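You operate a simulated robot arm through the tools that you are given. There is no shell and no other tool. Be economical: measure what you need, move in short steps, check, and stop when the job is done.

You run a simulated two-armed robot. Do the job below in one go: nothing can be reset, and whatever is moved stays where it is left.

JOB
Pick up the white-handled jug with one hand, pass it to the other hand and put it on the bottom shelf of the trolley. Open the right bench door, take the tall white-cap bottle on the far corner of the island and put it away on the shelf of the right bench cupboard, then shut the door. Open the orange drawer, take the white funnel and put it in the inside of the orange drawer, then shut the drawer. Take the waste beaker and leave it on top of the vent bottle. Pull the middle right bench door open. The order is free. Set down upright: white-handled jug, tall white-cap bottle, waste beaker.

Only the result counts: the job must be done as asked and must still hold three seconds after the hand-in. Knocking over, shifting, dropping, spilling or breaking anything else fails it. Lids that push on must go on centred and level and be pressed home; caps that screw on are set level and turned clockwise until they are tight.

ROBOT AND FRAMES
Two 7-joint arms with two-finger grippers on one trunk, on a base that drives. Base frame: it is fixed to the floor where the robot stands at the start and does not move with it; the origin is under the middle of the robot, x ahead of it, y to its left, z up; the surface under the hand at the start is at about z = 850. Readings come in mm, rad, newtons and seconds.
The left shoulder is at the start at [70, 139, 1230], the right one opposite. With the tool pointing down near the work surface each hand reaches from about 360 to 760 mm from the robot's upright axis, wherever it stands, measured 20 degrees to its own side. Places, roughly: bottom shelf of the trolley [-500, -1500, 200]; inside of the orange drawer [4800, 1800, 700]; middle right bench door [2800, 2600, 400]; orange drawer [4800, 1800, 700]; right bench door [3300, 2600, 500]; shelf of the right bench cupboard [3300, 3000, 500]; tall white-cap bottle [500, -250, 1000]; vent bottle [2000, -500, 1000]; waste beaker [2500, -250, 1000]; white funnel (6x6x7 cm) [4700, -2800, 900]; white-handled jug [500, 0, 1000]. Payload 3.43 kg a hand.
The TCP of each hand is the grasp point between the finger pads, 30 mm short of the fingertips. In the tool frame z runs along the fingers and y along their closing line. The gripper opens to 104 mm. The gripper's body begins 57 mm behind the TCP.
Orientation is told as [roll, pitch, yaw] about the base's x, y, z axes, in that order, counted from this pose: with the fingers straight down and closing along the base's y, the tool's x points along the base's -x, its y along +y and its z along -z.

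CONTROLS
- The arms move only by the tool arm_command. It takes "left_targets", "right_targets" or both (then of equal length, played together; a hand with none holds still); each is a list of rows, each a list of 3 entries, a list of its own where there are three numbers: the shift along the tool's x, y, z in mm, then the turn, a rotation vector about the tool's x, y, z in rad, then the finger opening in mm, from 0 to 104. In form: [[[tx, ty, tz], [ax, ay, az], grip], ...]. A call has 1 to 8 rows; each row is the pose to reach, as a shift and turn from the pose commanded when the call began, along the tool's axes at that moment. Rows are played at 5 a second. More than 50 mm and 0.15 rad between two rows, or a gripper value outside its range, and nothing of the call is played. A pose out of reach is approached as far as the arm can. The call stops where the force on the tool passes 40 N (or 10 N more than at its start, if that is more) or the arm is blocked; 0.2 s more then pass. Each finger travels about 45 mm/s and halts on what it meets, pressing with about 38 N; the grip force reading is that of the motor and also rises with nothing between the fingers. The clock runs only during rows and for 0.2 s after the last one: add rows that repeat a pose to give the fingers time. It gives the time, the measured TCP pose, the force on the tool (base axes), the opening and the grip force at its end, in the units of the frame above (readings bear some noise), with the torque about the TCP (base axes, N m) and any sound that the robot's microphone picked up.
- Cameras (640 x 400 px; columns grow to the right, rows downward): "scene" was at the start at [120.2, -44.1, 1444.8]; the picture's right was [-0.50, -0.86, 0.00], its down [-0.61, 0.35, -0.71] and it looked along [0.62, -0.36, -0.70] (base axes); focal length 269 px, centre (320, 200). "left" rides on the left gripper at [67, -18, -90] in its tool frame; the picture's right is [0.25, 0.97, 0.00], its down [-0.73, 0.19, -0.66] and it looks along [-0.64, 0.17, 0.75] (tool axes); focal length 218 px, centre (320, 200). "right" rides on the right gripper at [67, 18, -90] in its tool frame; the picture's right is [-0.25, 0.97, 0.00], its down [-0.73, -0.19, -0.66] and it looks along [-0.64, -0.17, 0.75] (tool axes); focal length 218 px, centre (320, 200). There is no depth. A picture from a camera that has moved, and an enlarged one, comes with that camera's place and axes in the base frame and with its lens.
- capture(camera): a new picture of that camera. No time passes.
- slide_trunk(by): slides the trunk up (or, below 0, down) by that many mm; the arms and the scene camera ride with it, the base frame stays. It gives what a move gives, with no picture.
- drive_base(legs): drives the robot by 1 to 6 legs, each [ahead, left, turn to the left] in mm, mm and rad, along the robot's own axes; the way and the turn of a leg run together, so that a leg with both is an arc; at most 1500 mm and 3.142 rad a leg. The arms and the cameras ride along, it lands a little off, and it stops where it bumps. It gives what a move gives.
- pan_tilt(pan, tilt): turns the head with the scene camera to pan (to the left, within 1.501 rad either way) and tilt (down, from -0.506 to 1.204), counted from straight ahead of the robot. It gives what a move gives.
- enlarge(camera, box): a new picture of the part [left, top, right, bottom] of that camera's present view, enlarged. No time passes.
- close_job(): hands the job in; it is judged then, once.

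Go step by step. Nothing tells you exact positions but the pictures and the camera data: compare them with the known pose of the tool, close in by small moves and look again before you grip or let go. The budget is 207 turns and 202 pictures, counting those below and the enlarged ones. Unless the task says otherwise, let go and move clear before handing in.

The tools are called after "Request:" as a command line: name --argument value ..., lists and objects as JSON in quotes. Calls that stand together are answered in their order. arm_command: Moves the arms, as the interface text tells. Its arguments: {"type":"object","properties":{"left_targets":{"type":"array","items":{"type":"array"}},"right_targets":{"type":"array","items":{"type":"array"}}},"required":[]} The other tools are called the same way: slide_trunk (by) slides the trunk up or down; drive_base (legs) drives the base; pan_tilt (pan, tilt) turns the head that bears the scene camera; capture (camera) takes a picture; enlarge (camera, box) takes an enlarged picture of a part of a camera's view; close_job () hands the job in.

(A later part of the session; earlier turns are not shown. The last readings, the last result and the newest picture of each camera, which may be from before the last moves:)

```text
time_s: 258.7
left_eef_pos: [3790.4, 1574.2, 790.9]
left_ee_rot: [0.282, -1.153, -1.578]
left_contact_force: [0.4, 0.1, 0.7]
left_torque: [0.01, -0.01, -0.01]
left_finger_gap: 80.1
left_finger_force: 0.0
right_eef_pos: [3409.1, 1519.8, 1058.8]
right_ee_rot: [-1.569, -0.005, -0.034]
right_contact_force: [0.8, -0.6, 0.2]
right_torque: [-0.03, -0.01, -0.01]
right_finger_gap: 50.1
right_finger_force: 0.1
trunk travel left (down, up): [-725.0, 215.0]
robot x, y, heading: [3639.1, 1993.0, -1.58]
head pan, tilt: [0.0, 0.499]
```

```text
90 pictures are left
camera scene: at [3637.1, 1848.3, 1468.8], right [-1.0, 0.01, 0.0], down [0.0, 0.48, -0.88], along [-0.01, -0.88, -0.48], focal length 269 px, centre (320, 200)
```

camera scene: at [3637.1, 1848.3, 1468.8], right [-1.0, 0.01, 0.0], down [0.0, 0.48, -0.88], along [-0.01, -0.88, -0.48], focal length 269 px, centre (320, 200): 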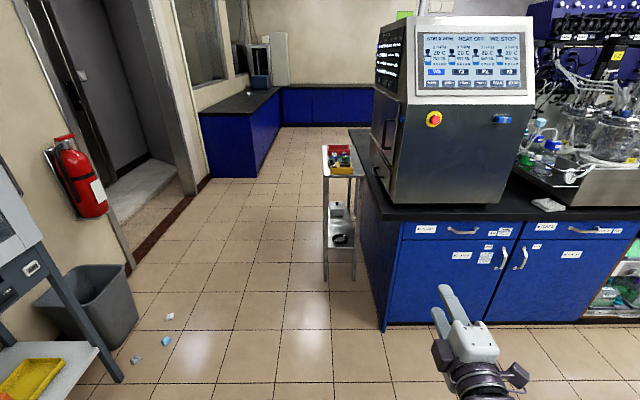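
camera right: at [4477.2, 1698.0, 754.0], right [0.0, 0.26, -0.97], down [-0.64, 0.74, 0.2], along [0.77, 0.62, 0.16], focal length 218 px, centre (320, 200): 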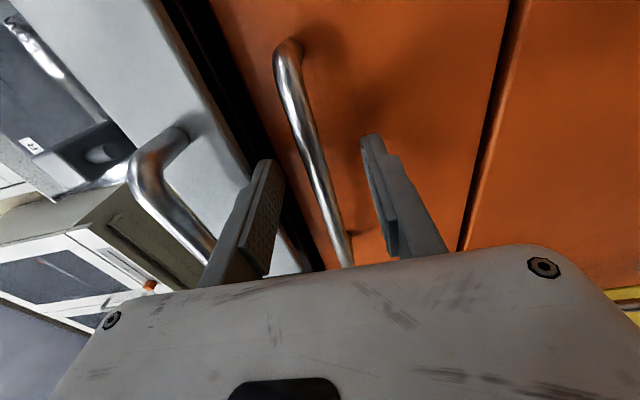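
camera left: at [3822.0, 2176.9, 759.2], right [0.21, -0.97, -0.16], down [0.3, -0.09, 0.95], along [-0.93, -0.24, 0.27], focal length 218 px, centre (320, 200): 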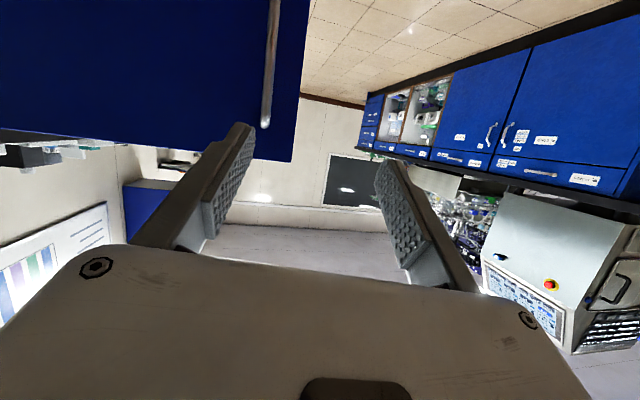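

The path south at x≈3950 is clear (side table to x 3580; litter near x 4500). Drive there.

Request:
drive_base --legs '[[0, 320, 0.01], [1400, 0, 0], [1200, 0, 0]]'

Request:
pan_tilt --pan 0.2 --tilt 0.35

Request:
capture --camera "scene"

```text
time_s: 273.2
left_eef_pos: [4151.3, -1048.0, 791.3]
left_ee_rot: [0.283, -1.154, -1.556]
left_contact_force: [0.0, -0.8, 0.7]
left_torque: [0.02, -0.01, -0.01]
left_finger_gap: 80.3
left_finger_force: 0.0
right_eef_pos: [3771.5, -1111.2, 1060.2]
right_ee_rot: [-1.569, -0.005, -0.011]
right_contact_force: [0.8, 0.2, 0.2]
right_torque: [0.0, 0.0, -0.01]
right_finger_gap: 50.0
right_finger_force: 0.1
trunk travel left (down, up): [-725.0, 215.0]
robot x, y, heading: [3989.5, -632.8, -1.553]
head pan, tilt: [0.0, 0.499]
```

```text
time_s: 273.9
left_eef_pos: [4151.3, -1047.1, 790.6]
left_ee_rot: [0.28, -1.154, -1.556]
left_contact_force: [-0.1, 0.0, -0.3]
left_torque: [0.02, 0.0, 0.01]
left_finger_gap: 80.1
left_finger_force: 0.0
right_eef_pos: [3770.7, -1110.4, 1060.1]
right_ee_rot: [-1.569, -0.004, -0.011]
right_contact_force: [-0.2, 0.4, 0.1]
right_torque: [0.0, -0.04, 0.0]
right_finger_gap: 49.9
right_finger_force: 0.0
trunk travel left (down, up): [-725.0, 215.0]
robot x, y, heading: [3989.8, -634.0, -1.556]
head pan, tilt: [0.201, 0.351]
```

```text
89 pictures are left
camera scene: at [4010.3, -777.5, 1482.5], right [-0.98, -0.21, 0.0], down [-0.07, 0.34, -0.94], along [0.2, -0.92, -0.34], focal length 269 px, centre (320, 200)
```

scene: 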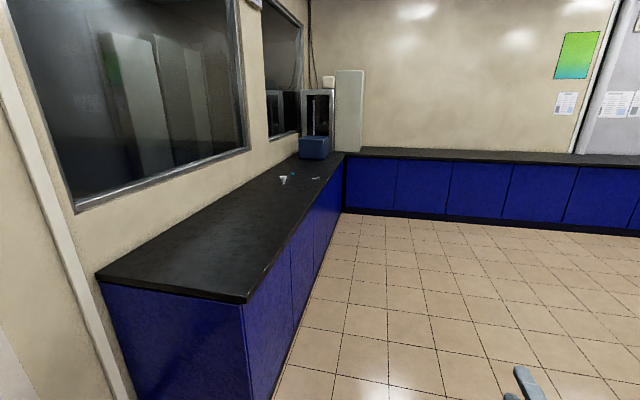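

The funnel is on the east bench near (4768,-2820). Drive down, turn to face it, and bring the left hand tool-down.

Request:
drive_base --legs '[[1000, -190, 0], [950, 0, 0], [0, 0, 1.556]]'

Request:
arm_command --left_targets '[[[0, 0, 0], [0.031, 0.143, 0.02], 80], [[0, 0, 0], [0.062, 0.287, 0.04], 80], [[0, 0, 0], [0.093, 0.43, 0.061], 80], [[0, 0, 0], [0.124, 0.573, 0.081], 80], [[0, 0, 0], [0.155, 0.716, 0.101], 80], [[0, 0, 0], [0.186, 0.86, 0.121], 80], [[0, 0, 0], [0.217, 1.003, 0.141], 80], [[0, 0, 0], [0.248, 1.146, 0.1615], 80]]'

Request:
pan_tilt --pan 0.0 --tilt 0.5

Request:
capture --camera "scene"

```text
time_s: 287.6
left_eef_pos: [4226.9, -2466.6, 791.5]
left_ee_rot: [0.282, -1.153, -0.041]
left_contact_force: [0.1, -0.3, -0.5]
left_torque: [0.01, 0.0, 0.0]
left_finger_gap: 80.4
left_finger_force: 0.0
right_eef_pos: [4268.9, -2849.2, 1060.1]
right_ee_rot: [-1.568, -0.006, 1.506]
right_contact_force: [-0.1, -0.5, -1.0]
right_torque: [-0.02, -0.03, -0.01]
right_finger_gap: 50.0
right_finger_force: 0.0
trunk travel left (down, up): [-725.0, 215.0]
robot x, y, heading: [3803.0, -2604.3, -0.037]
head pan, tilt: [0.201, 0.351]
```

```text
time_s: 288.5
left_eef_pos: [4220.7, -2393.0, 779.8]
left_ee_rot: [0.373, -0.65, -0.173]
left_contact_force: [0.4, 0.4, 0.7]
left_torque: [-0.05, -0.01, 0.01]
left_finger_gap: 79.7
left_finger_force: 0.0
right_eef_pos: [4269.2, -2846.3, 1060.0]
right_ee_rot: [-1.568, -0.001, 1.507]
right_contact_force: [0.0, 0.3, -0.4]
right_torque: [0.01, 0.02, -0.02]
right_finger_gap: 50.0
right_finger_force: 0.0
trunk travel left (down, up): [-725.0, 215.0]
robot x, y, heading: [3808.7, -2606.3, -0.036]
head pan, tilt: [0.201, 0.351]
stopped in row 4 (left hand): the arm was blocked; the commanded pose is now the measured one
```

```text
time_s: 289.2
left_eef_pos: [4221.6, -2394.5, 782.6]
left_ee_rot: [0.377, -0.651, -0.177]
left_contact_force: [-0.4, 0.4, 0.2]
left_torque: [-0.04, 0.0, 0.01]
left_finger_gap: 80.0
left_finger_force: 0.0
right_eef_pos: [4269.3, -2849.4, 1058.4]
right_ee_rot: [-1.568, -0.003, 1.503]
right_contact_force: [0.1, 0.1, 0.1]
right_torque: [-0.02, 0.0, 0.01]
right_finger_gap: 50.3
right_finger_force: 0.0
trunk travel left (down, up): [-725.0, 215.0]
robot x, y, heading: [3807.6, -2607.3, -0.041]
head pan, tilt: [0.0, 0.499]
```

```text
88 pictures are left
camera scene: at [3944.5, -2614.0, 1468.9], right [-0.04, -1.0, 0.0], down [-0.48, 0.02, -0.88], along [0.88, -0.03, -0.48], focal length 269 px, centre (320, 200)
```

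scene: 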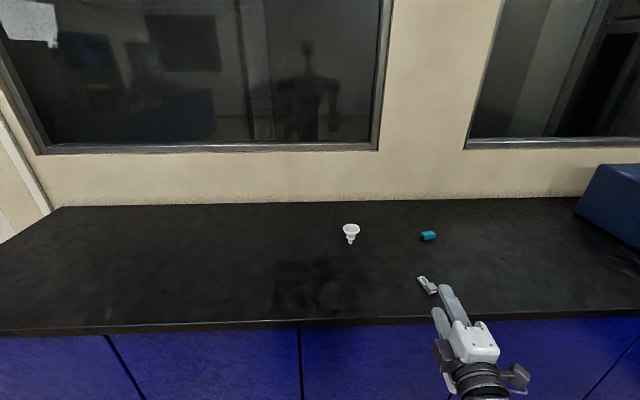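

The funnel stands near (4742,-2752). The left arm is folded against itself, so I'll use the right hand: turn it tool-down.

Request:
arm_command --right_targets '[[[0, 0, 0], [-0.1045, 0.0718, 0.0721], 80], [[0, 0, 0], [-0.209, 0.1437, 0.1442], 80], [[0, 0, 0], [-0.3134, 0.2155, 0.2162], 80], [[0, 0, 0], [-0.4178, 0.2874, 0.2883], 80], [[0, 0, 0], [-0.5223, 0.3592, 0.3604], 80], [[0, 0, 0], [-0.6268, 0.4311, 0.4325], 80], [[0, 0, 0], [-0.7312, 0.5029, 0.5045], 80]]'

Request:
arm_command --right_targets '[[[0, 0, 0], [-0.1045, 0.0718, 0.0721], 80], [[0, 0, 0], [-0.209, 0.1437, 0.1442], 80], [[0, 0, 0], [-0.3134, 0.2155, 0.2162], 80], [[0, 0, 0], [-0.4178, 0.2874, 0.2883], 80], [[0, 0, 0], [-0.5223, 0.3592, 0.3604], 80], [[0, 0, 0], [-0.6268, 0.4311, 0.4325], 80], [[0, 0, 0], [-0.6268, 0.4311, 0.4325], 80]]'

Request:
enlarge --camera "scene" --box '[280, 190, 440, 290]'

```text
time_s: 290.0
left_eef_pos: [4224.1, -2394.2, 781.5]
left_ee_rot: [0.378, -0.651, -0.177]
left_contact_force: [0.5, -0.5, -0.4]
left_torque: [0.01, -0.02, 0.0]
left_finger_gap: 79.8
left_finger_force: 0.0
right_eef_pos: [4286.6, -2894.8, 1049.3]
right_ee_rot: [-1.363, 0.081, 1.322]
right_contact_force: [-0.3, -0.6, -0.4]
right_torque: [0.01, 0.02, 0.04]
right_finger_gap: 80.1
right_finger_force: 0.1
right hand out of reach, approached as far as the arm can: row 1, 2, 3
trunk travel left (down, up): [-725.0, 215.0]
robot x, y, heading: [3804.2, -2604.7, -0.042]
head pan, tilt: [0.0, 0.499]
stopped in row 3 (right hand): the arm was blocked; the commanded pose is now the measured one
```

```text
time_s: 290.4
left_eef_pos: [4222.9, -2394.4, 781.9]
left_ee_rot: [0.382, -0.65, -0.178]
left_contact_force: [-0.1, -0.5, -0.4]
left_torque: [0.04, 0.02, 0.01]
left_finger_gap: 79.9
left_finger_force: 0.1
right_eef_pos: [4280.8, -2948.6, 1060.9]
right_ee_rot: [-1.359, 0.264, 1.214]
right_contact_force: [-0.1, -0.8, -0.7]
right_torque: [0.03, 0.0, 0.01]
right_finger_gap: 80.0
right_finger_force: 0.1
right hand out of reach, approached as far as the arm can: row 1, 2
trunk travel left (down, up): [-725.0, 215.0]
robot x, y, heading: [3801.6, -2605.2, -0.042]
head pan, tilt: [0.0, 0.499]
stopped in row 2 (right hand): the arm was blocked; the commanded pose is now the measured one
```

```text
4.00 times, centred on (360, 240) of scene
camera zoom: at [3948.1, -2614.7, 1468.3], right [-0.04, -1.0, 0.0], down [-0.48, 0.02, -0.88], along [0.88, -0.03, -0.48], focal length 1077 px, centre (160, 40)
```

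zoom: 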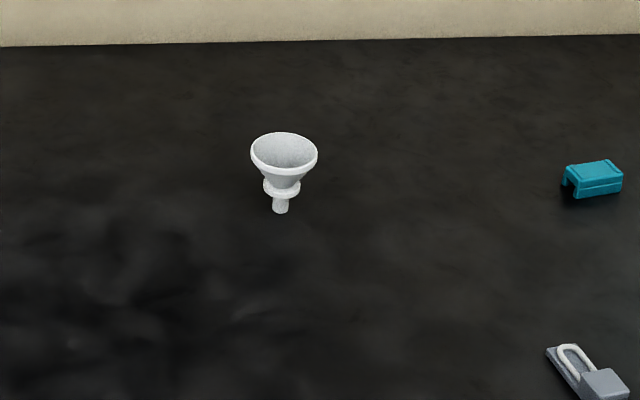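

The arm is too folded there. Extend it forward and up first.

Request:
arm_command --right_targets '[[[-20, -28, 28], [0, 0, 0], 80], [[-40, -57, 56], [0, 0, 0], 80], [[-60, -86, 84], [0, 0, 0], 80], [[-80, -114, 112], [0, 0, 0], 80], [[-100, -142, 140], [0, 0, 0], 80], [[-100, -142, 140], [0, 0, 0], 80]]'

```text
time_s: 290.9
left_eef_pos: [4223.0, -2393.3, 781.0]
left_ee_rot: [0.379, -0.651, -0.175]
left_contact_force: [0.9, 0.2, -1.3]
left_torque: [0.0, 0.0, 0.0]
left_finger_gap: 79.7
left_finger_force: 0.1
right_eef_pos: [4320.4, -2991.7, 1100.2]
right_ee_rot: [-1.419, 0.433, 1.123]
right_contact_force: [0.0, 0.4, 0.8]
right_torque: [-0.02, 0.0, -0.01]
right_finger_gap: 79.7
right_finger_force: 0.0
trunk travel left (down, up): [-725.0, 215.0]
robot x, y, heading: [3802.8, -2602.7, -0.042]
head pan, tilt: [0.0, 0.499]
stopped in row 2 (right hand): the arm was blocked; the commanded pose is now the measured one
```

Something is blocking the right arm; look right.

Request:
pan_tilt --pan -0.9 --tilt 0.5

Request:
capture --camera "scene"

```text
time_s: 292.1
left_eef_pos: [4221.1, -2394.7, 781.1]
left_ee_rot: [0.378, -0.652, -0.179]
left_contact_force: [-0.3, 0.1, 0.2]
left_torque: [-0.02, -0.01, -0.02]
left_finger_gap: 80.0
left_finger_force: 0.0
right_eef_pos: [4317.7, -2989.6, 1102.6]
right_ee_rot: [-1.422, 0.431, 1.123]
right_contact_force: [-0.5, 0.2, -0.7]
right_torque: [0.03, -0.02, -0.02]
right_finger_gap: 80.0
right_finger_force: 0.2
trunk travel left (down, up): [-725.0, 215.0]
robot x, y, heading: [3801.7, -2602.1, -0.04]
head pan, tilt: [-0.901, 0.499]
```

```text
86 pictures are left
camera scene: at [3906.6, -2683.0, 1468.8], right [-0.81, -0.59, 0.0], down [-0.28, 0.39, -0.88], along [0.52, -0.71, -0.48], focal length 269 px, centre (320, 200)
```

scene: 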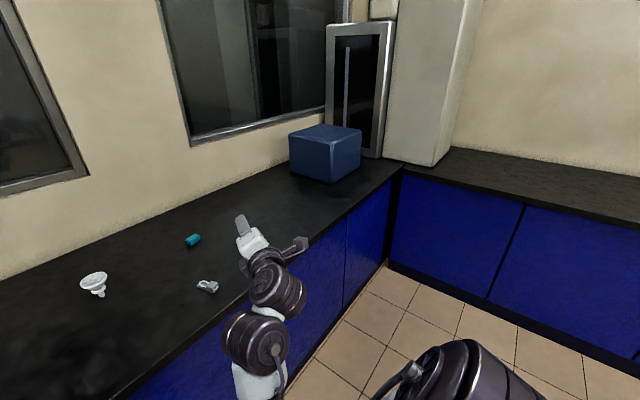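

The wrist seems wound up. I'll unroll it back to the earlier natural pose (30° below horizontal, inward yaw).

Request:
arm_command --right_targets '[[[0, 0, 0], [-0.0725, -0.0596, 0.1095], 80], [[0, 0, 0], [-0.145, -0.119, 0.219], 80], [[0, 0, 0], [-0.2176, -0.1788, 0.3284], 80], [[0, 0, 0], [-0.29, -0.2385, 0.4378], 80], [[0, 0, 0], [-0.3627, -0.298, 0.5473], 80], [[0, 0, 0], [-0.435, -0.3577, 0.6568], 80], [[0, 0, 0], [-0.5078, -0.4173, 0.7662], 80]]'

Request:
arm_command --right_targets '[[[0, 0, 0], [-0.0725, -0.0596, 0.1095], 80], [[0, 0, 0], [-0.145, -0.119, 0.219], 80], [[0, 0, 0], [-0.2176, -0.1788, 0.3284], 80], [[0, 0, 0], [-0.29, -0.2385, 0.4378], 80], [[0, 0, 0], [-0.3627, -0.298, 0.5473], 80], [[0, 0, 0], [-0.435, -0.3577, 0.6568], 80]]'

Request:
capture --camera "scene"

```text
time_s: 293.7
left_eef_pos: [4222.4, -2390.9, 780.0]
left_ee_rot: [0.374, -0.651, -0.173]
left_contact_force: [0.7, 0.7, -0.2]
left_torque: [-0.01, -0.02, -0.06]
left_finger_gap: 80.0
left_finger_force: 0.0
right_eef_pos: [4321.9, -2986.2, 1108.4]
right_ee_rot: [-0.902, -0.41, 1.191]
right_contact_force: [0.3, 1.9, 0.1]
right_torque: [-0.02, 0.01, -0.06]
right_finger_gap: 80.2
right_finger_force: 0.1
right hand out of reach, approached as far as the arm can: row 1, 2, 3, 4, 5, 7
trunk travel left (down, up): [-725.0, 215.0]
robot x, y, heading: [3801.5, -2605.4, -0.04]
head pan, tilt: [-0.901, 0.499]
```

```text
time_s: 295.1
left_eef_pos: [4220.7, -2393.3, 781.4]
left_ee_rot: [0.377, -0.655, -0.179]
left_contact_force: [0.7, -0.8, 0.9]
left_torque: [-0.04, 0.01, 0.0]
left_finger_gap: 79.9
left_finger_force: 0.0
right_eef_pos: [4381.6, -2895.9, 1012.4]
right_ee_rot: [-0.161, -1.023, 0.714]
right_contact_force: [0.3, 1.1, 0.4]
right_torque: [0.01, 0.02, -0.06]
right_finger_gap: 79.9
right_finger_force: 0.2
right hand out of reach, approached as far as the arm can: row 1, 2, 3, 4, 5, 6
trunk travel left (down, up): [-725.0, 215.0]
robot x, y, heading: [3804.4, -2604.1, -0.038]
head pan, tilt: [-0.901, 0.499]
```

```text
85 pictures are left
camera scene: at [3907.4, -2681.6, 1468.8], right [-0.81, -0.59, 0.0], down [-0.28, 0.39, -0.88], along [0.52, -0.71, -0.48], focal length 269 px, centre (320, 200)
```

scene: 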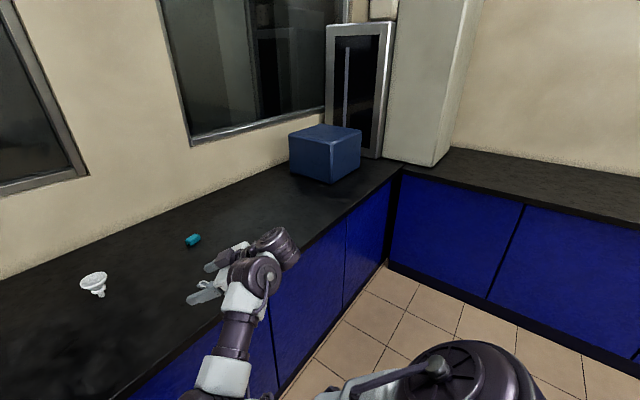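

Wrist is back in a natural range. Raise the trunk so the left hand clears the counter, then drive up to the bench.

Request:
slide_trunk --by 200

Request:
drive_base --legs '[[220, 0, 0.04]]'

Request:
arm_command --right_targets '[[[10, 0, 20], [0, 0.1, 0.03], 80], [[20, 0, 40], [-0.04, 0.2, 0.06], 80], [[30, 0, 60], [-0.08, 0.3, 0.08], 80], [[40, 0, 80], [-0.1, 0.35, 0.1], 80]]'

Request:
pan_tilt --pan -0.3 --tilt 0.7

Request:
capture --camera "scene"

```text
time_s: 297.3
left_eef_pos: [4221.2, -2394.1, 981.2]
left_ee_rot: [0.378, -0.653, -0.179]
left_contact_force: [-0.1, 0.3, 0.1]
left_torque: [0.0, 0.01, -0.01]
left_finger_gap: 79.9
left_finger_force: 0.3
right_eef_pos: [4380.6, -2895.5, 1208.3]
right_ee_rot: [-0.161, -1.016, 0.715]
right_contact_force: [0.2, -0.3, -0.5]
right_torque: [0.03, 0.02, -0.01]
right_finger_gap: 80.2
right_finger_force: 0.0
trunk travel left (down, up): [-925.0, 15.0]
robot x, y, heading: [3802.5, -2605.1, -0.038]
head pan, tilt: [-0.901, 0.499]
```

```text
time_s: 299.0
left_eef_pos: [4429.7, -2380.4, 982.9]
left_ee_rot: [0.38, -0.655, -0.136]
left_contact_force: [-0.9, -0.1, 0.2]
left_torque: [0.02, -0.02, 0.01]
left_finger_gap: 79.9
left_finger_force: 0.0
right_eef_pos: [4610.5, -2876.1, 1211.8]
right_ee_rot: [-0.165, -1.017, 0.759]
right_contact_force: [-0.1, -1.0, 0.0]
right_torque: [0.01, -0.03, 0.03]
right_finger_gap: 80.2
right_finger_force: 0.1
trunk travel left (down, up): [-925.0, 15.0]
robot x, y, heading: [4026.1, -2610.9, 0.002]
head pan, tilt: [-0.901, 0.499]
```

```text
time_s: 300.0
left_eef_pos: [4433.6, -2380.9, 981.3]
left_ee_rot: [0.377, -0.652, -0.135]
left_contact_force: [-0.4, -0.9, 0.3]
left_torque: [0.0, -0.01, -0.03]
left_finger_gap: 80.1
left_finger_force: 0.1
right_eef_pos: [4654.5, -2853.9, 1133.6]
right_ee_rot: [0.072, -0.668, 0.583]
right_contact_force: [0.4, 1.2, 0.1]
right_torque: [-0.02, 0.01, -0.01]
right_finger_gap: 80.1
right_finger_force: 0.0
trunk travel left (down, up): [-925.0, 15.0]
robot x, y, heading: [4025.3, -2607.6, 0.003]
head pan, tilt: [-0.901, 0.499]
```

```text
time_s: 301.0
left_eef_pos: [4432.9, -2381.4, 981.2]
left_ee_rot: [0.38, -0.651, -0.135]
left_contact_force: [-0.6, 0.9, 0.3]
left_torque: [-0.01, 0.0, 0.02]
left_finger_gap: 79.7
left_finger_force: 0.1
right_eef_pos: [4653.7, -2855.3, 1133.5]
right_ee_rot: [0.071, -0.671, 0.584]
right_contact_force: [0.1, 0.9, 0.5]
right_torque: [-0.05, 0.0, 0.08]
right_finger_gap: 79.8
right_finger_force: 0.1
trunk travel left (down, up): [-925.0, 15.0]
robot x, y, heading: [4025.5, -2605.2, 0.001]
head pan, tilt: [-0.3, 0.7]
```

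```text
84 pictures are left
camera scene: at [4155.4, -2637.0, 1651.1], right [-0.29, -0.96, 0.0], down [-0.62, 0.19, -0.76], along [0.73, -0.23, -0.64], focal length 269 px, centre (320, 200)
```

scene: 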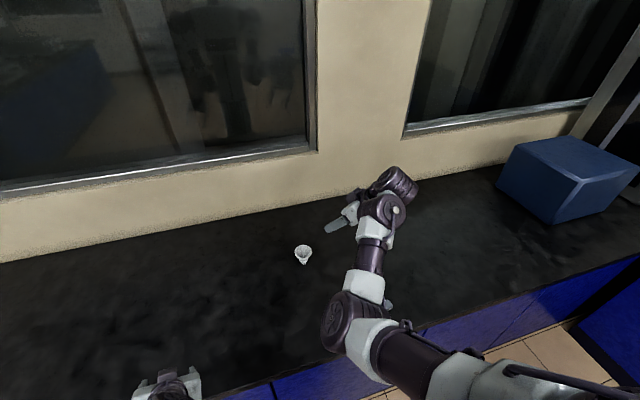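

Funnel is at about (4748,-2760), rim z≈920. Move the right hand (pitched steeply) to a pre-grasp above it.

Request:
arm_command --right_targets '[[[10, 7, 45], [0.035, 0, 0], 95], [[20, 14, 90], [0.07, 0, 0], 95], [[30, 21, 135], [0.07, 0, 0], 95], [[39, 28, 160], [0.07, 0, 0], 95], [[39, 28, 160], [0.07, 0, 0], 95]]'

Request:
capture --camera "right"

Request:
enlarge --camera "scene" --box '[240, 170, 420, 290]'

```text
time_s: 302.2
left_eef_pos: [4431.5, -2381.4, 981.6]
left_ee_rot: [0.38, -0.652, -0.136]
left_contact_force: [0.6, 0.3, 0.2]
left_torque: [-0.04, 0.01, 0.01]
left_finger_gap: 80.2
left_finger_force: 0.1
right_eef_pos: [4688.7, -2784.9, 985.2]
right_ee_rot: [0.002, -0.669, 0.585]
right_contact_force: [-0.4, -1.3, 0.3]
right_torque: [0.0, 0.02, -0.02]
right_finger_gap: 94.8
right_finger_force: 0.1
trunk travel left (down, up): [-925.0, 15.0]
robot x, y, heading: [4022.9, -2606.0, 0.006]
head pan, tilt: [-0.3, 0.7]
```

```text
83 pictures are left
camera right: at [4589.0, -2829.8, 1013.6], right [-0.37, 0.92, 0.16], down [0.24, -0.07, 0.97], along [0.9, 0.4, -0.2], focal length 218 px, centre (320, 200)
```

right: 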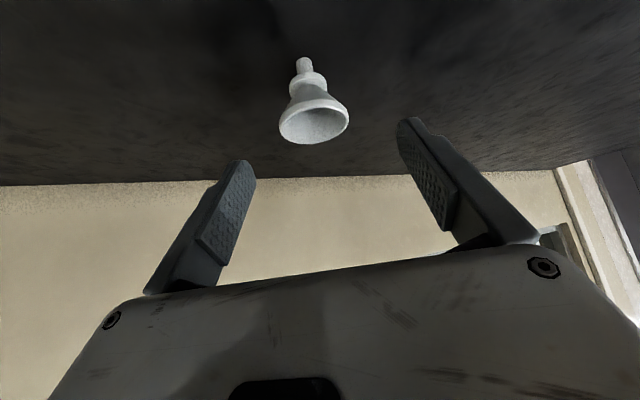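

```text
3.33 times, centred on (330, 230) of scene
camera zoom: at [4154.9, -2636.7, 1651.1], right [-0.29, -0.96, 0.0], down [-0.62, 0.19, -0.76], along [0.73, -0.23, -0.64], focal length 898 px, centre (287, 100)
```

zoom: 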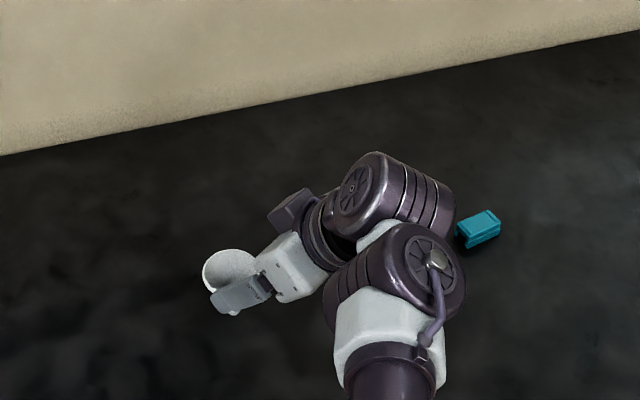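

Funnel is aligned ahead. Advance 100 mm along the fingers and close.

Request:
arm_command --right_targets '[[[0, -3, 40], [0, 0, 0], 95], [[0, -5, 80], [0, 0, 0], 95], [[0, -5, 101], [0, 0, 0], 95], [[0, -5, 101], [0, 0, 0], 70], [[0, -5, 101], [0, 0, 0], 45], [[0, -5, 101], [0, 0, 0], 40], [[0, -5, 101], [0, 0, 0], 40]]'

Request:
capture --camera "right"

```text
time_s: 303.8
left_eef_pos: [4432.5, -2380.6, 982.0]
left_ee_rot: [0.378, -0.653, -0.137]
left_contact_force: [-0.1, 0.2, 0.1]
left_torque: [-0.01, -0.01, 0.01]
left_finger_gap: 79.9
left_finger_force: 0.0
right_eef_pos: [4744.6, -2759.2, 908.1]
right_ee_rot: [-0.001, -0.672, 0.575]
right_contact_force: [-0.4, -0.5, 2.4]
right_torque: [-0.04, -0.03, 0.02]
right_finger_gap: 58.4
right_finger_force: 38.3
right hand out of reach, approached as far as the arm can: row 3
trunk travel left (down, up): [-925.0, 15.0]
robot x, y, heading: [4024.4, -2610.3, 0.003]
head pan, tilt: [-0.3, 0.7]
```

```text
81 pictures are left
camera right: at [4643.8, -2804.3, 936.6], right [-0.36, 0.92, 0.16], down [0.24, -0.07, 0.97], along [0.9, 0.39, -0.2], focal length 218 px, centre (320, 200)
```

right: 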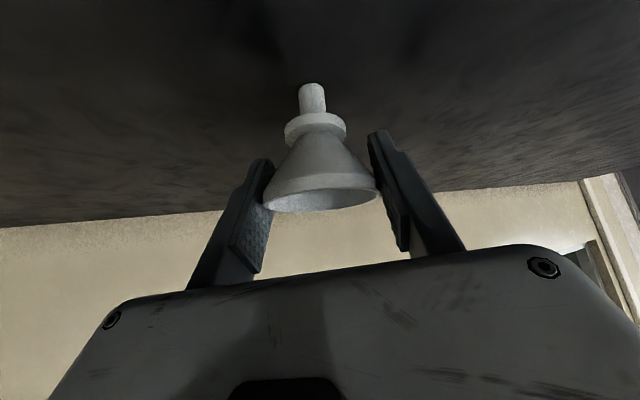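

Gripped. Lift and check, then back away.

Request:
arm_command --right_targets '[[[-16, 0, -20], [0, 0, 0], 40], [[-31, 0, -39], [0, 0, 0], 40], [[-56, 0, -70], [0, 0, 0], 40], [[-75, 0, -94], [0, 0, 0], 40]]'

Request:
drive_base --legs '[[-350, 0, 0]]'

Request:
capture --camera "right"

```text
time_s: 304.8
left_eef_pos: [4431.6, -2379.7, 982.3]
left_ee_rot: [0.379, -0.654, -0.134]
left_contact_force: [-0.6, -0.6, 0.2]
left_torque: [0.04, 0.02, 0.01]
left_finger_gap: 79.9
left_finger_force: 0.2
right_eef_pos: [4743.9, -2753.3, 1027.1]
right_ee_rot: [0.001, -0.669, 0.585]
right_contact_force: [0.2, 1.0, 0.0]
right_torque: [-0.03, 0.0, -0.01]
right_finger_gap: 58.4
right_finger_force: 38.0
trunk travel left (down, up): [-925.0, 15.0]
robot x, y, heading: [4026.0, -2609.8, 0.005]
head pan, tilt: [-0.3, 0.7]
```

```text
time_s: 307.0
left_eef_pos: [4083.6, -2379.0, 980.8]
left_ee_rot: [0.379, -0.65, -0.129]
left_contact_force: [1.0, 0.7, 0.0]
left_torque: [0.04, 0.03, 0.0]
left_finger_gap: 79.7
left_finger_force: 0.2
right_eef_pos: [4398.2, -2749.4, 1025.3]
right_ee_rot: [0.003, -0.669, 0.59]
right_contact_force: [-0.1, -0.4, -0.3]
right_torque: [0.02, 0.0, -0.01]
right_finger_gap: 58.5
right_finger_force: 38.4
trunk travel left (down, up): [-925.0, 15.0]
robot x, y, heading: [3678.9, -2609.9, 0.011]
head pan, tilt: [-0.3, 0.7]
```

```text
80 pictures are left
camera right: at [4298.8, -2797.8, 1054.5], right [-0.37, 0.91, 0.16], down [0.24, -0.07, 0.97], along [0.89, 0.4, -0.2], focal length 218 px, centre (320, 200)
```

right: 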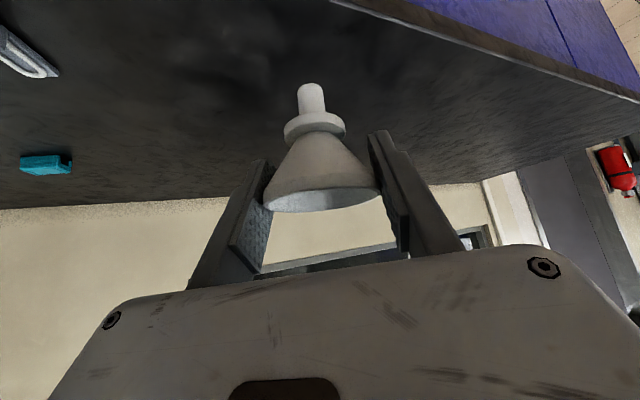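

Funnel is secure. Drive back north with the arms forward.

Request:
drive_base --legs '[[0, 0, 1.56], [1000, -320, 0], [1300, 0, 0], [1200, 0, 0], [550, 0, 0]]'

Request:
pan_tilt --pan -0.5 --tilt 0.6

Request:
capture --camera "scene"

```text
time_s: 330.7
left_eef_pos: [3879.4, 1841.2, 982.7]
left_ee_rot: [0.377, -0.653, 1.402]
left_contact_force: [-0.6, 0.4, 0.5]
left_torque: [-0.02, 0.01, 0.02]
left_finger_gap: 80.0
left_finger_force: 0.0
right_eef_pos: [4262.0, 2141.8, 1028.3]
right_ee_rot: [0.001, -0.672, 2.122]
right_contact_force: [0.0, -0.6, 0.2]
right_torque: [0.01, 0.0, -0.01]
right_finger_gap: 57.5
right_finger_force: 38.2
trunk travel left (down, up): [-925.0, 15.0]
robot x, y, heading: [4092.8, 1427.0, 1.538]
head pan, tilt: [-0.3, 0.7]
```

```text
time_s: 331.5
left_eef_pos: [3879.6, 1843.2, 981.6]
left_ee_rot: [0.378, -0.652, 1.403]
left_contact_force: [0.4, 0.0, -0.2]
left_torque: [0.02, 0.03, -0.02]
left_finger_gap: 79.8
left_finger_force: 0.1
right_eef_pos: [4263.3, 2143.0, 1027.5]
right_ee_rot: [0.001, -0.669, 2.121]
right_contact_force: [0.2, -0.4, -0.4]
right_torque: [0.07, -0.02, -0.02]
right_finger_gap: 57.5
right_finger_force: 37.6
trunk travel left (down, up): [-925.0, 15.0]
robot x, y, heading: [4095.5, 1430.8, 1.535]
head pan, tilt: [-0.499, 0.6]
```

```text
79 pictures are left
camera scene: at [4138.5, 1551.6, 1659.6], right [0.86, -0.51, 0.0], down [-0.29, -0.49, -0.82], along [0.42, 0.71, -0.57], focal length 269 px, centre (320, 200)
```

scene: 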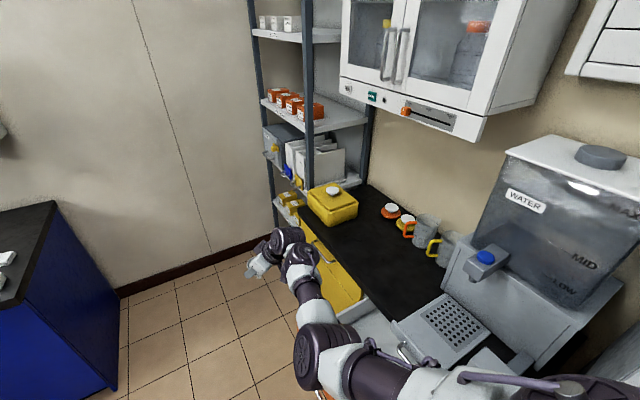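

Now move west, then turn to face the drawer.

Request:
drive_base --legs '[[0, 400, 0], [300, 0, 0], [0, 0, -1.535], [0, 290, 0]]'

Request:
pan_tilt --pan -0.15 --tilt 0.75

Request:
capture --camera "scene"

```text
time_s: 341.0
left_eef_pos: [4128.0, 2240.9, 982.6]
left_ee_rot: [0.381, -0.652, -0.166]
left_contact_force: [-0.2, 0.3, -0.3]
left_torque: [0.04, -0.02, 0.02]
left_finger_gap: 79.7
left_finger_force: 0.0
right_eef_pos: [4428.8, 1857.3, 1025.7]
right_ee_rot: [0.002, -0.671, 0.552]
right_contact_force: [0.7, 0.1, -0.5]
right_torque: [-0.01, -0.02, 0.01]
right_finger_gap: 56.8
right_finger_force: 38.0
trunk travel left (down, up): [-925.0, 15.0]
robot x, y, heading: [3714.2, 2030.5, -0.03]
head pan, tilt: [-0.499, 0.6]
```

```text
time_s: 341.8
left_eef_pos: [4127.9, 2242.0, 981.3]
left_ee_rot: [0.379, -0.653, -0.165]
left_contact_force: [0.3, 0.5, -0.5]
left_torque: [0.0, 0.0, 0.0]
left_finger_gap: 80.0
left_finger_force: 0.1
right_eef_pos: [4428.4, 1859.4, 1027.7]
right_ee_rot: [0.001, -0.669, 0.554]
right_contact_force: [-0.5, -0.4, 0.0]
right_torque: [0.01, 0.06, 0.0]
right_finger_gap: 57.2
right_finger_force: 38.1
trunk travel left (down, up): [-925.0, 15.0]
robot x, y, heading: [3717.0, 2027.3, -0.027]
head pan, tilt: [-0.15, 0.75]
```

```text
78 pictures are left
camera scene: at [3844.2, 2008.0, 1646.9], right [-0.18, -0.98, 0.0], down [-0.67, 0.12, -0.73], along [0.72, -0.13, -0.68], focal length 269 px, centre (320, 200)
```

scene: 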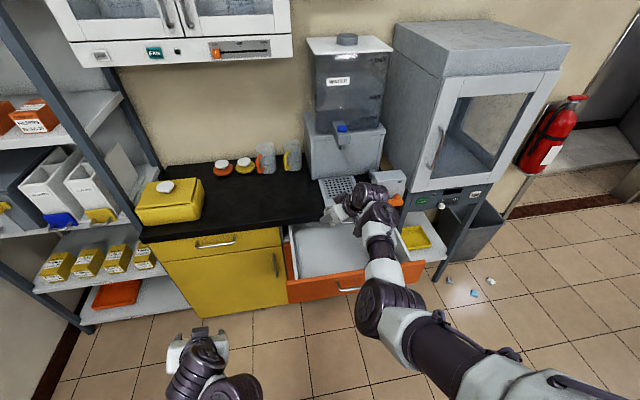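

Drawer interior spans x≈4360–4600, y≈1533–2031. Position the funnel over the empty left part, then lower with the trunk.

Request:
arm_command --right_targets '[[[-27, -3, 21], [0, 0, 0], 40], [[-54, -6, 43], [0, 0, 0], 40], [[-54, -6, 43], [0, 0, 0], 40]]'

Request:
slide_trunk --by -180

Request:
capture --camera "scene"

Request:
capture --camera "right"

```text
time_s: 342.6
left_eef_pos: [4126.9, 2242.0, 981.5]
left_ee_rot: [0.377, -0.653, -0.166]
left_contact_force: [0.7, -0.1, 0.3]
left_torque: [0.0, 0.02, -0.01]
left_finger_gap: 79.8
left_finger_force: 0.0
right_eef_pos: [4489.5, 1888.3, 1028.0]
right_ee_rot: [-0.002, -0.672, 0.554]
right_contact_force: [0.5, 0.1, 0.8]
right_torque: [0.0, -0.01, -0.01]
right_finger_gap: 57.2
right_finger_force: 38.3
trunk travel left (down, up): [-925.0, 15.0]
robot x, y, heading: [3714.7, 2027.8, -0.029]
head pan, tilt: [-0.15, 0.75]
```

```text
time_s: 344.6
left_eef_pos: [4128.0, 2241.9, 801.9]
left_ee_rot: [0.378, -0.654, -0.164]
left_contact_force: [-0.3, 0.2, -1.0]
left_torque: [0.02, -0.01, -0.01]
left_finger_gap: 80.3
left_finger_force: 0.0
right_eef_pos: [4489.4, 1889.5, 845.5]
right_ee_rot: [0.001, -0.668, 0.555]
right_contact_force: [-0.5, -0.5, -0.5]
right_torque: [0.03, 0.0, -0.02]
right_finger_gap: 57.2
right_finger_force: 38.5
trunk travel left (down, up): [-745.0, 195.0]
robot x, y, heading: [3713.5, 2025.4, -0.025]
head pan, tilt: [-0.15, 0.75]
```

```text
77 pictures are left
camera scene: at [3844.1, 2007.2, 1466.9], right [-0.18, -0.98, 0.0], down [-0.67, 0.12, -0.73], along [0.72, -0.13, -0.68], focal length 269 px, centre (320, 200)
```

scene: 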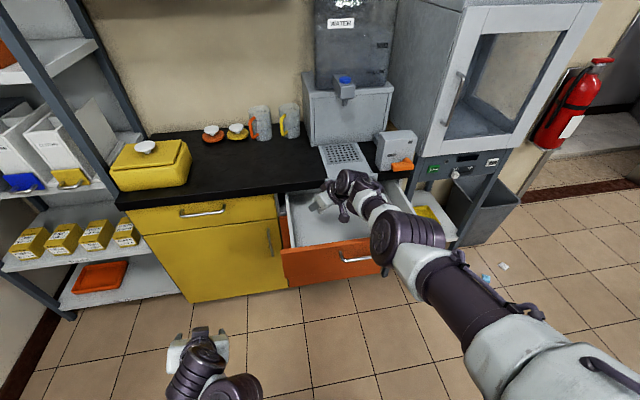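

```text
76 pictures are left
camera right: at [4388.3, 1846.4, 875.1], right [-0.34, 0.93, 0.16], down [0.24, -0.08, 0.97], along [0.91, 0.37, -0.2], focal length 218 px, centre (320, 200)
```

right: 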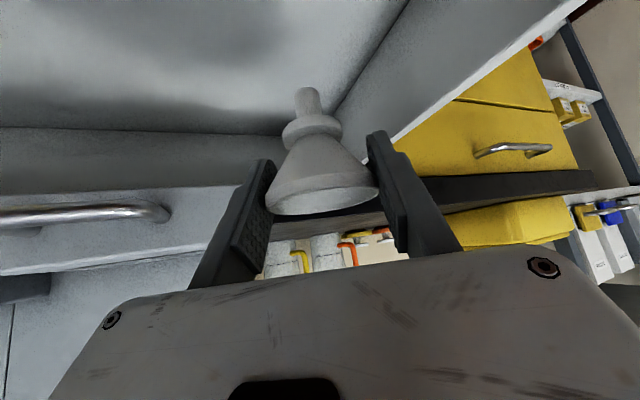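

Over the drawer and clear of the tray. Lower 70 mm more.

Request:
slide_trunk --by -70

Request:
capture --camera "right"

Request:
capture --camera "scene"

```text
time_s: 345.7
left_eef_pos: [4127.1, 2241.9, 731.6]
left_ee_rot: [0.378, -0.652, -0.165]
left_contact_force: [0.6, -0.6, -0.8]
left_torque: [0.01, -0.02, -0.02]
left_finger_gap: 80.1
left_finger_force: 0.0
right_eef_pos: [4489.7, 1889.0, 776.6]
right_ee_rot: [-0.001, -0.669, 0.556]
right_contact_force: [-1.0, -0.5, -0.3]
right_torque: [0.01, -0.03, 0.02]
right_finger_gap: 56.8
right_finger_force: 38.1
trunk travel left (down, up): [-675.0, 265.0]
robot x, y, heading: [3714.4, 2024.9, -0.027]
head pan, tilt: [-0.15, 0.75]
```

```text
75 pictures are left
camera right: at [4388.2, 1846.4, 805.1], right [-0.34, 0.93, 0.16], down [0.24, -0.08, 0.97], along [0.91, 0.37, -0.2], focal length 218 px, centre (320, 200)
```

right: 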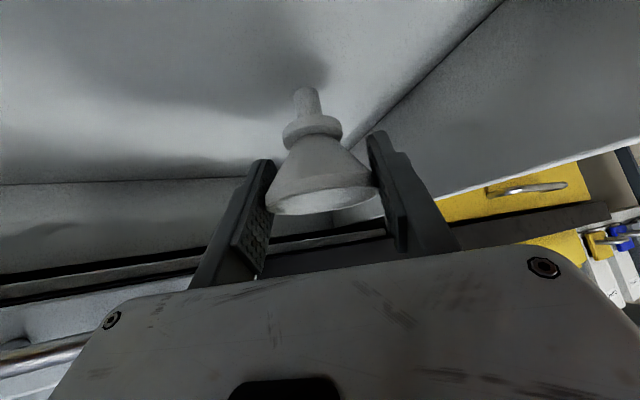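

```text
74 pictures are left
camera scene: at [3843.9, 2007.2, 1396.9], right [-0.18, -0.98, 0.0], down [-0.67, 0.12, -0.73], along [0.72, -0.13, -0.68], focal length 269 px, centre (320, 200)
```

scene: 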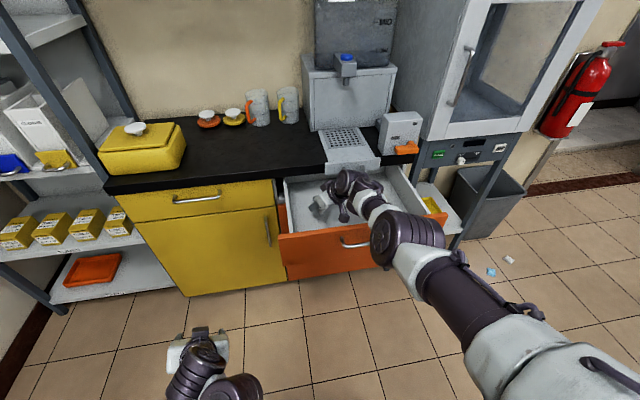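

Stem is just above the drawer floor. Release and raise.

Request:
arm_command --right_targets '[[[6, 0, 8], [0, 0, 0], 40], [[9, 0, 12], [0, 0, 0], 40], [[9, 0, 12], [0, 0, 0], 70], [[9, 0, 12], [0, 0, 0], 95], [[9, 0, 12], [0, 0, 0], 95]]'

Request:
slide_trunk --by 180

Request:
capture --camera "right"

Request:
capture --camera "scene"

```text
time_s: 346.9
left_eef_pos: [4127.6, 2242.4, 731.2]
left_ee_rot: [0.379, -0.653, -0.165]
left_contact_force: [-0.8, 0.8, -0.1]
left_torque: [0.02, -0.01, -0.04]
left_finger_gap: 80.2
left_finger_force: 0.1
right_eef_pos: [4484.8, 1890.7, 765.1]
right_ee_rot: [0.004, -0.669, 0.555]
right_contact_force: [0.1, 0.3, -0.6]
right_torque: [-0.02, 0.01, 0.02]
right_finger_gap: 95.0
right_finger_force: 0.2
right hand out of reach, approached as far as the arm can: row 2, 3, 4, 5
trunk travel left (down, up): [-675.0, 265.0]
robot x, y, heading: [3715.1, 2025.2, -0.025]
head pan, tilt: [-0.15, 0.75]
```

```text
time_s: 348.9
left_eef_pos: [4128.0, 2243.6, 911.3]
left_ee_rot: [0.38, -0.654, -0.165]
left_contact_force: [0.7, 0.2, 0.3]
left_torque: [0.0, -0.02, -0.01]
left_finger_gap: 80.0
left_finger_force: 0.1
right_eef_pos: [4485.3, 1890.1, 943.9]
right_ee_rot: [0.002, -0.668, 0.554]
right_contact_force: [-0.8, -1.0, -0.4]
right_torque: [-0.02, 0.0, 0.01]
right_finger_gap: 95.1
right_finger_force: 0.1
trunk travel left (down, up): [-855.0, 85.0]
robot x, y, heading: [3716.4, 2028.8, -0.025]
head pan, tilt: [-0.15, 0.75]
```

```text
73 pictures are left
camera right: at [4384.3, 1847.5, 972.7], right [-0.34, 0.93, 0.16], down [0.24, -0.08, 0.97], along [0.91, 0.37, -0.2], focal length 218 px, centre (320, 200)
```

right: 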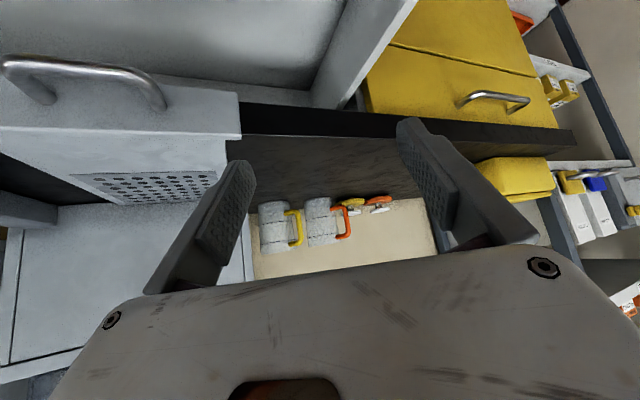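

```text
72 pictures are left
camera scene: at [3844.4, 2007.2, 1576.8], right [-0.18, -0.98, 0.0], down [-0.67, 0.12, -0.73], along [0.72, -0.13, -0.68], focal length 269 px, centre (320, 200)
```

scene: 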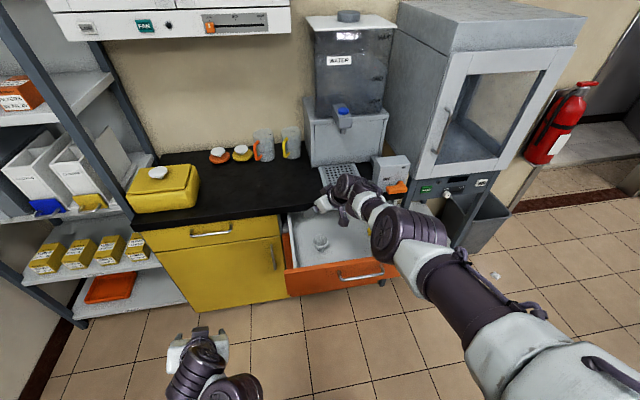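

The funnel stands in the drawer. Back off, close the fingers, level the hand, and get ready to push the drawer front.

Request:
drive_base --legs '[[-320, 0, 0.025]]'

Request:
arm_command --right_targets '[[[0, 0, 0], [0, -0.13, 0], 60], [[0, 0, 0], [0, -0.26, 0], 20], [[0, 0, 0], [0, -0.38, 0], 0], [[0, 0, 0], [0, -0.38, 0], 0], [[0, 0, 0], [0, -0.38, 0], 0], [[0, 0, 0], [0, -0.38, 0], 0]]'

Request:
slide_trunk --by -215

Request:
capture --camera "scene"

```text
time_s: 351.0
left_eef_pos: [3807.2, 2255.5, 912.1]
left_ee_rot: [0.379, -0.65, -0.146]
left_contact_force: [-0.1, 0.2, 0.5]
left_torque: [0.01, 0.0, 0.04]
left_finger_gap: 80.1
left_finger_force: 0.0
right_eef_pos: [4170.2, 1910.1, 944.4]
right_ee_rot: [0.001, -0.668, 0.572]
right_contact_force: [-0.3, -0.2, 0.8]
right_torque: [-0.01, -0.03, -0.02]
right_finger_gap: 95.0
right_finger_force: 0.1
trunk travel left (down, up): [-855.0, 85.0]
robot x, y, heading: [3394.3, 2032.1, -0.006]
head pan, tilt: [-0.15, 0.75]
```

```text
time_s: 352.4
left_eef_pos: [3804.9, 2254.1, 912.1]
left_ee_rot: [0.378, -0.651, -0.146]
left_contact_force: [0.4, -0.3, 0.2]
left_torque: [-0.01, -0.01, 0.02]
left_finger_gap: 80.0
left_finger_force: 0.2
right_eef_pos: [4169.4, 1910.8, 944.1]
right_ee_rot: [0.002, -1.048, 0.573]
right_contact_force: [0.1, -0.1, 0.1]
right_torque: [0.02, 0.02, -0.05]
right_finger_gap: 0.0
right_finger_force: 25.0
trunk travel left (down, up): [-855.0, 85.0]
robot x, y, heading: [3395.8, 2029.9, -0.011]
head pan, tilt: [-0.15, 0.75]
```

```text
time_s: 354.7
left_eef_pos: [3803.8, 2256.1, 696.9]
left_ee_rot: [0.38, -0.653, -0.146]
left_contact_force: [-0.4, 0.1, 0.9]
left_torque: [-0.03, -0.01, -0.01]
left_finger_gap: 79.8
left_finger_force: 0.0
right_eef_pos: [4169.4, 1910.5, 730.1]
right_ee_rot: [0.002, -1.048, 0.572]
right_contact_force: [0.6, -0.1, -0.3]
right_torque: [-0.05, 0.02, 0.01]
right_finger_gap: 0.0
right_finger_force: 34.0
trunk travel left (down, up): [-640.0, 300.0]
robot x, y, heading: [3393.7, 2031.8, -0.008]
head pan, tilt: [-0.15, 0.75]
```

```text
71 pictures are left
camera scene: at [3525.8, 2015.3, 1361.9], right [-0.16, -0.99, 0.0], down [-0.67, 0.11, -0.73], along [0.72, -0.12, -0.68], focal length 269 px, centre (320, 200)
```

scene: 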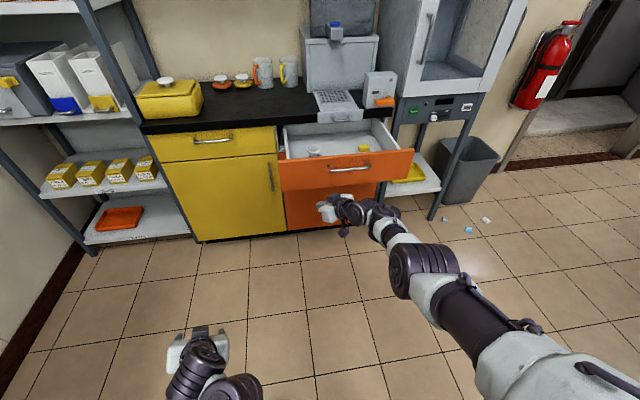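

Request:
drive_base --legs '[[140, 25, 0], [140, 0, 0], [100, 0, 0]]'

Request:
capture --camera "scene"

```text
time_s: 357.7
left_eef_pos: [4187.6, 2280.0, 696.4]
left_ee_rot: [0.38, -0.651, -0.144]
left_contact_force: [0.4, 0.5, 0.2]
left_torque: [0.04, -0.02, 0.0]
left_finger_gap: 80.1
left_finger_force: 0.0
right_eef_pos: [4550.9, 1934.8, 729.0]
right_ee_rot: [0.001, -1.049, 0.573]
right_contact_force: [-0.6, 0.6, 0.3]
right_torque: [0.03, -0.02, 0.02]
right_finger_gap: 0.0
right_finger_force: 34.8
trunk travel left (down, up): [-640.0, 300.0]
robot x, y, heading: [3774.1, 2054.4, -0.009]
head pan, tilt: [-0.15, 0.75]
```

```text
70 pictures are left
camera scene: at [3908.1, 2038.6, 1361.8], right [-0.16, -0.99, 0.0], down [-0.67, 0.11, -0.73], along [0.72, -0.11, -0.68], focal length 269 px, centre (320, 200)
```

scene: 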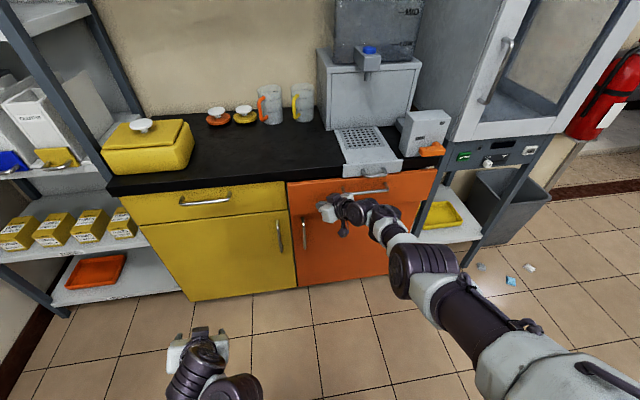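

Drawer is almost shut; push until it stops.

Request:
drive_base --legs '[[40, 0, 0], [40, 0, 0]]'

Request:
enlarge --camera "scene" --box '[200, 120, 460, 300]'

```text
time_s: 358.7
left_eef_pos: [4226.9, 2278.9, 697.6]
left_ee_rot: [0.38, -0.652, -0.143]
left_contact_force: [-0.1, 0.4, -0.3]
left_torque: [0.02, 0.0, 0.01]
left_finger_gap: 80.2
left_finger_force: 0.1
right_eef_pos: [4589.0, 1933.9, 730.0]
right_ee_rot: [0.004, -1.049, 0.582]
right_contact_force: [0.8, -0.6, -0.2]
right_torque: [-0.01, 0.02, -0.01]
right_finger_gap: 0.0
right_finger_force: 34.7
trunk travel left (down, up): [-640.0, 300.0]
robot x, y, heading: [3814.7, 2055.6, -0.006]
head pan, tilt: [-0.15, 0.75]
stopped in leg 1: the force on the tool passed its limit at 105 N (the readings are from after the stop); the commanded pose is now the measured one
```

```text
2.22 times, centred on (330, 210) of scene
camera zoom: at [3947.7, 2037.9, 1361.8], right [-0.16, -0.99, 0.0], down [-0.67, 0.11, -0.73], along [0.72, -0.11, -0.68], focal length 598 px, centre (298, 178)
```

zoom: 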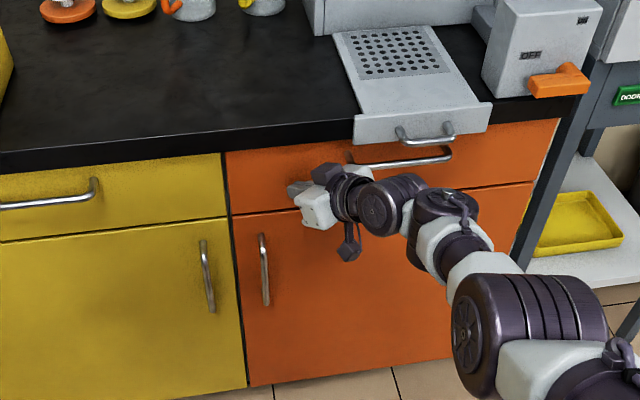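

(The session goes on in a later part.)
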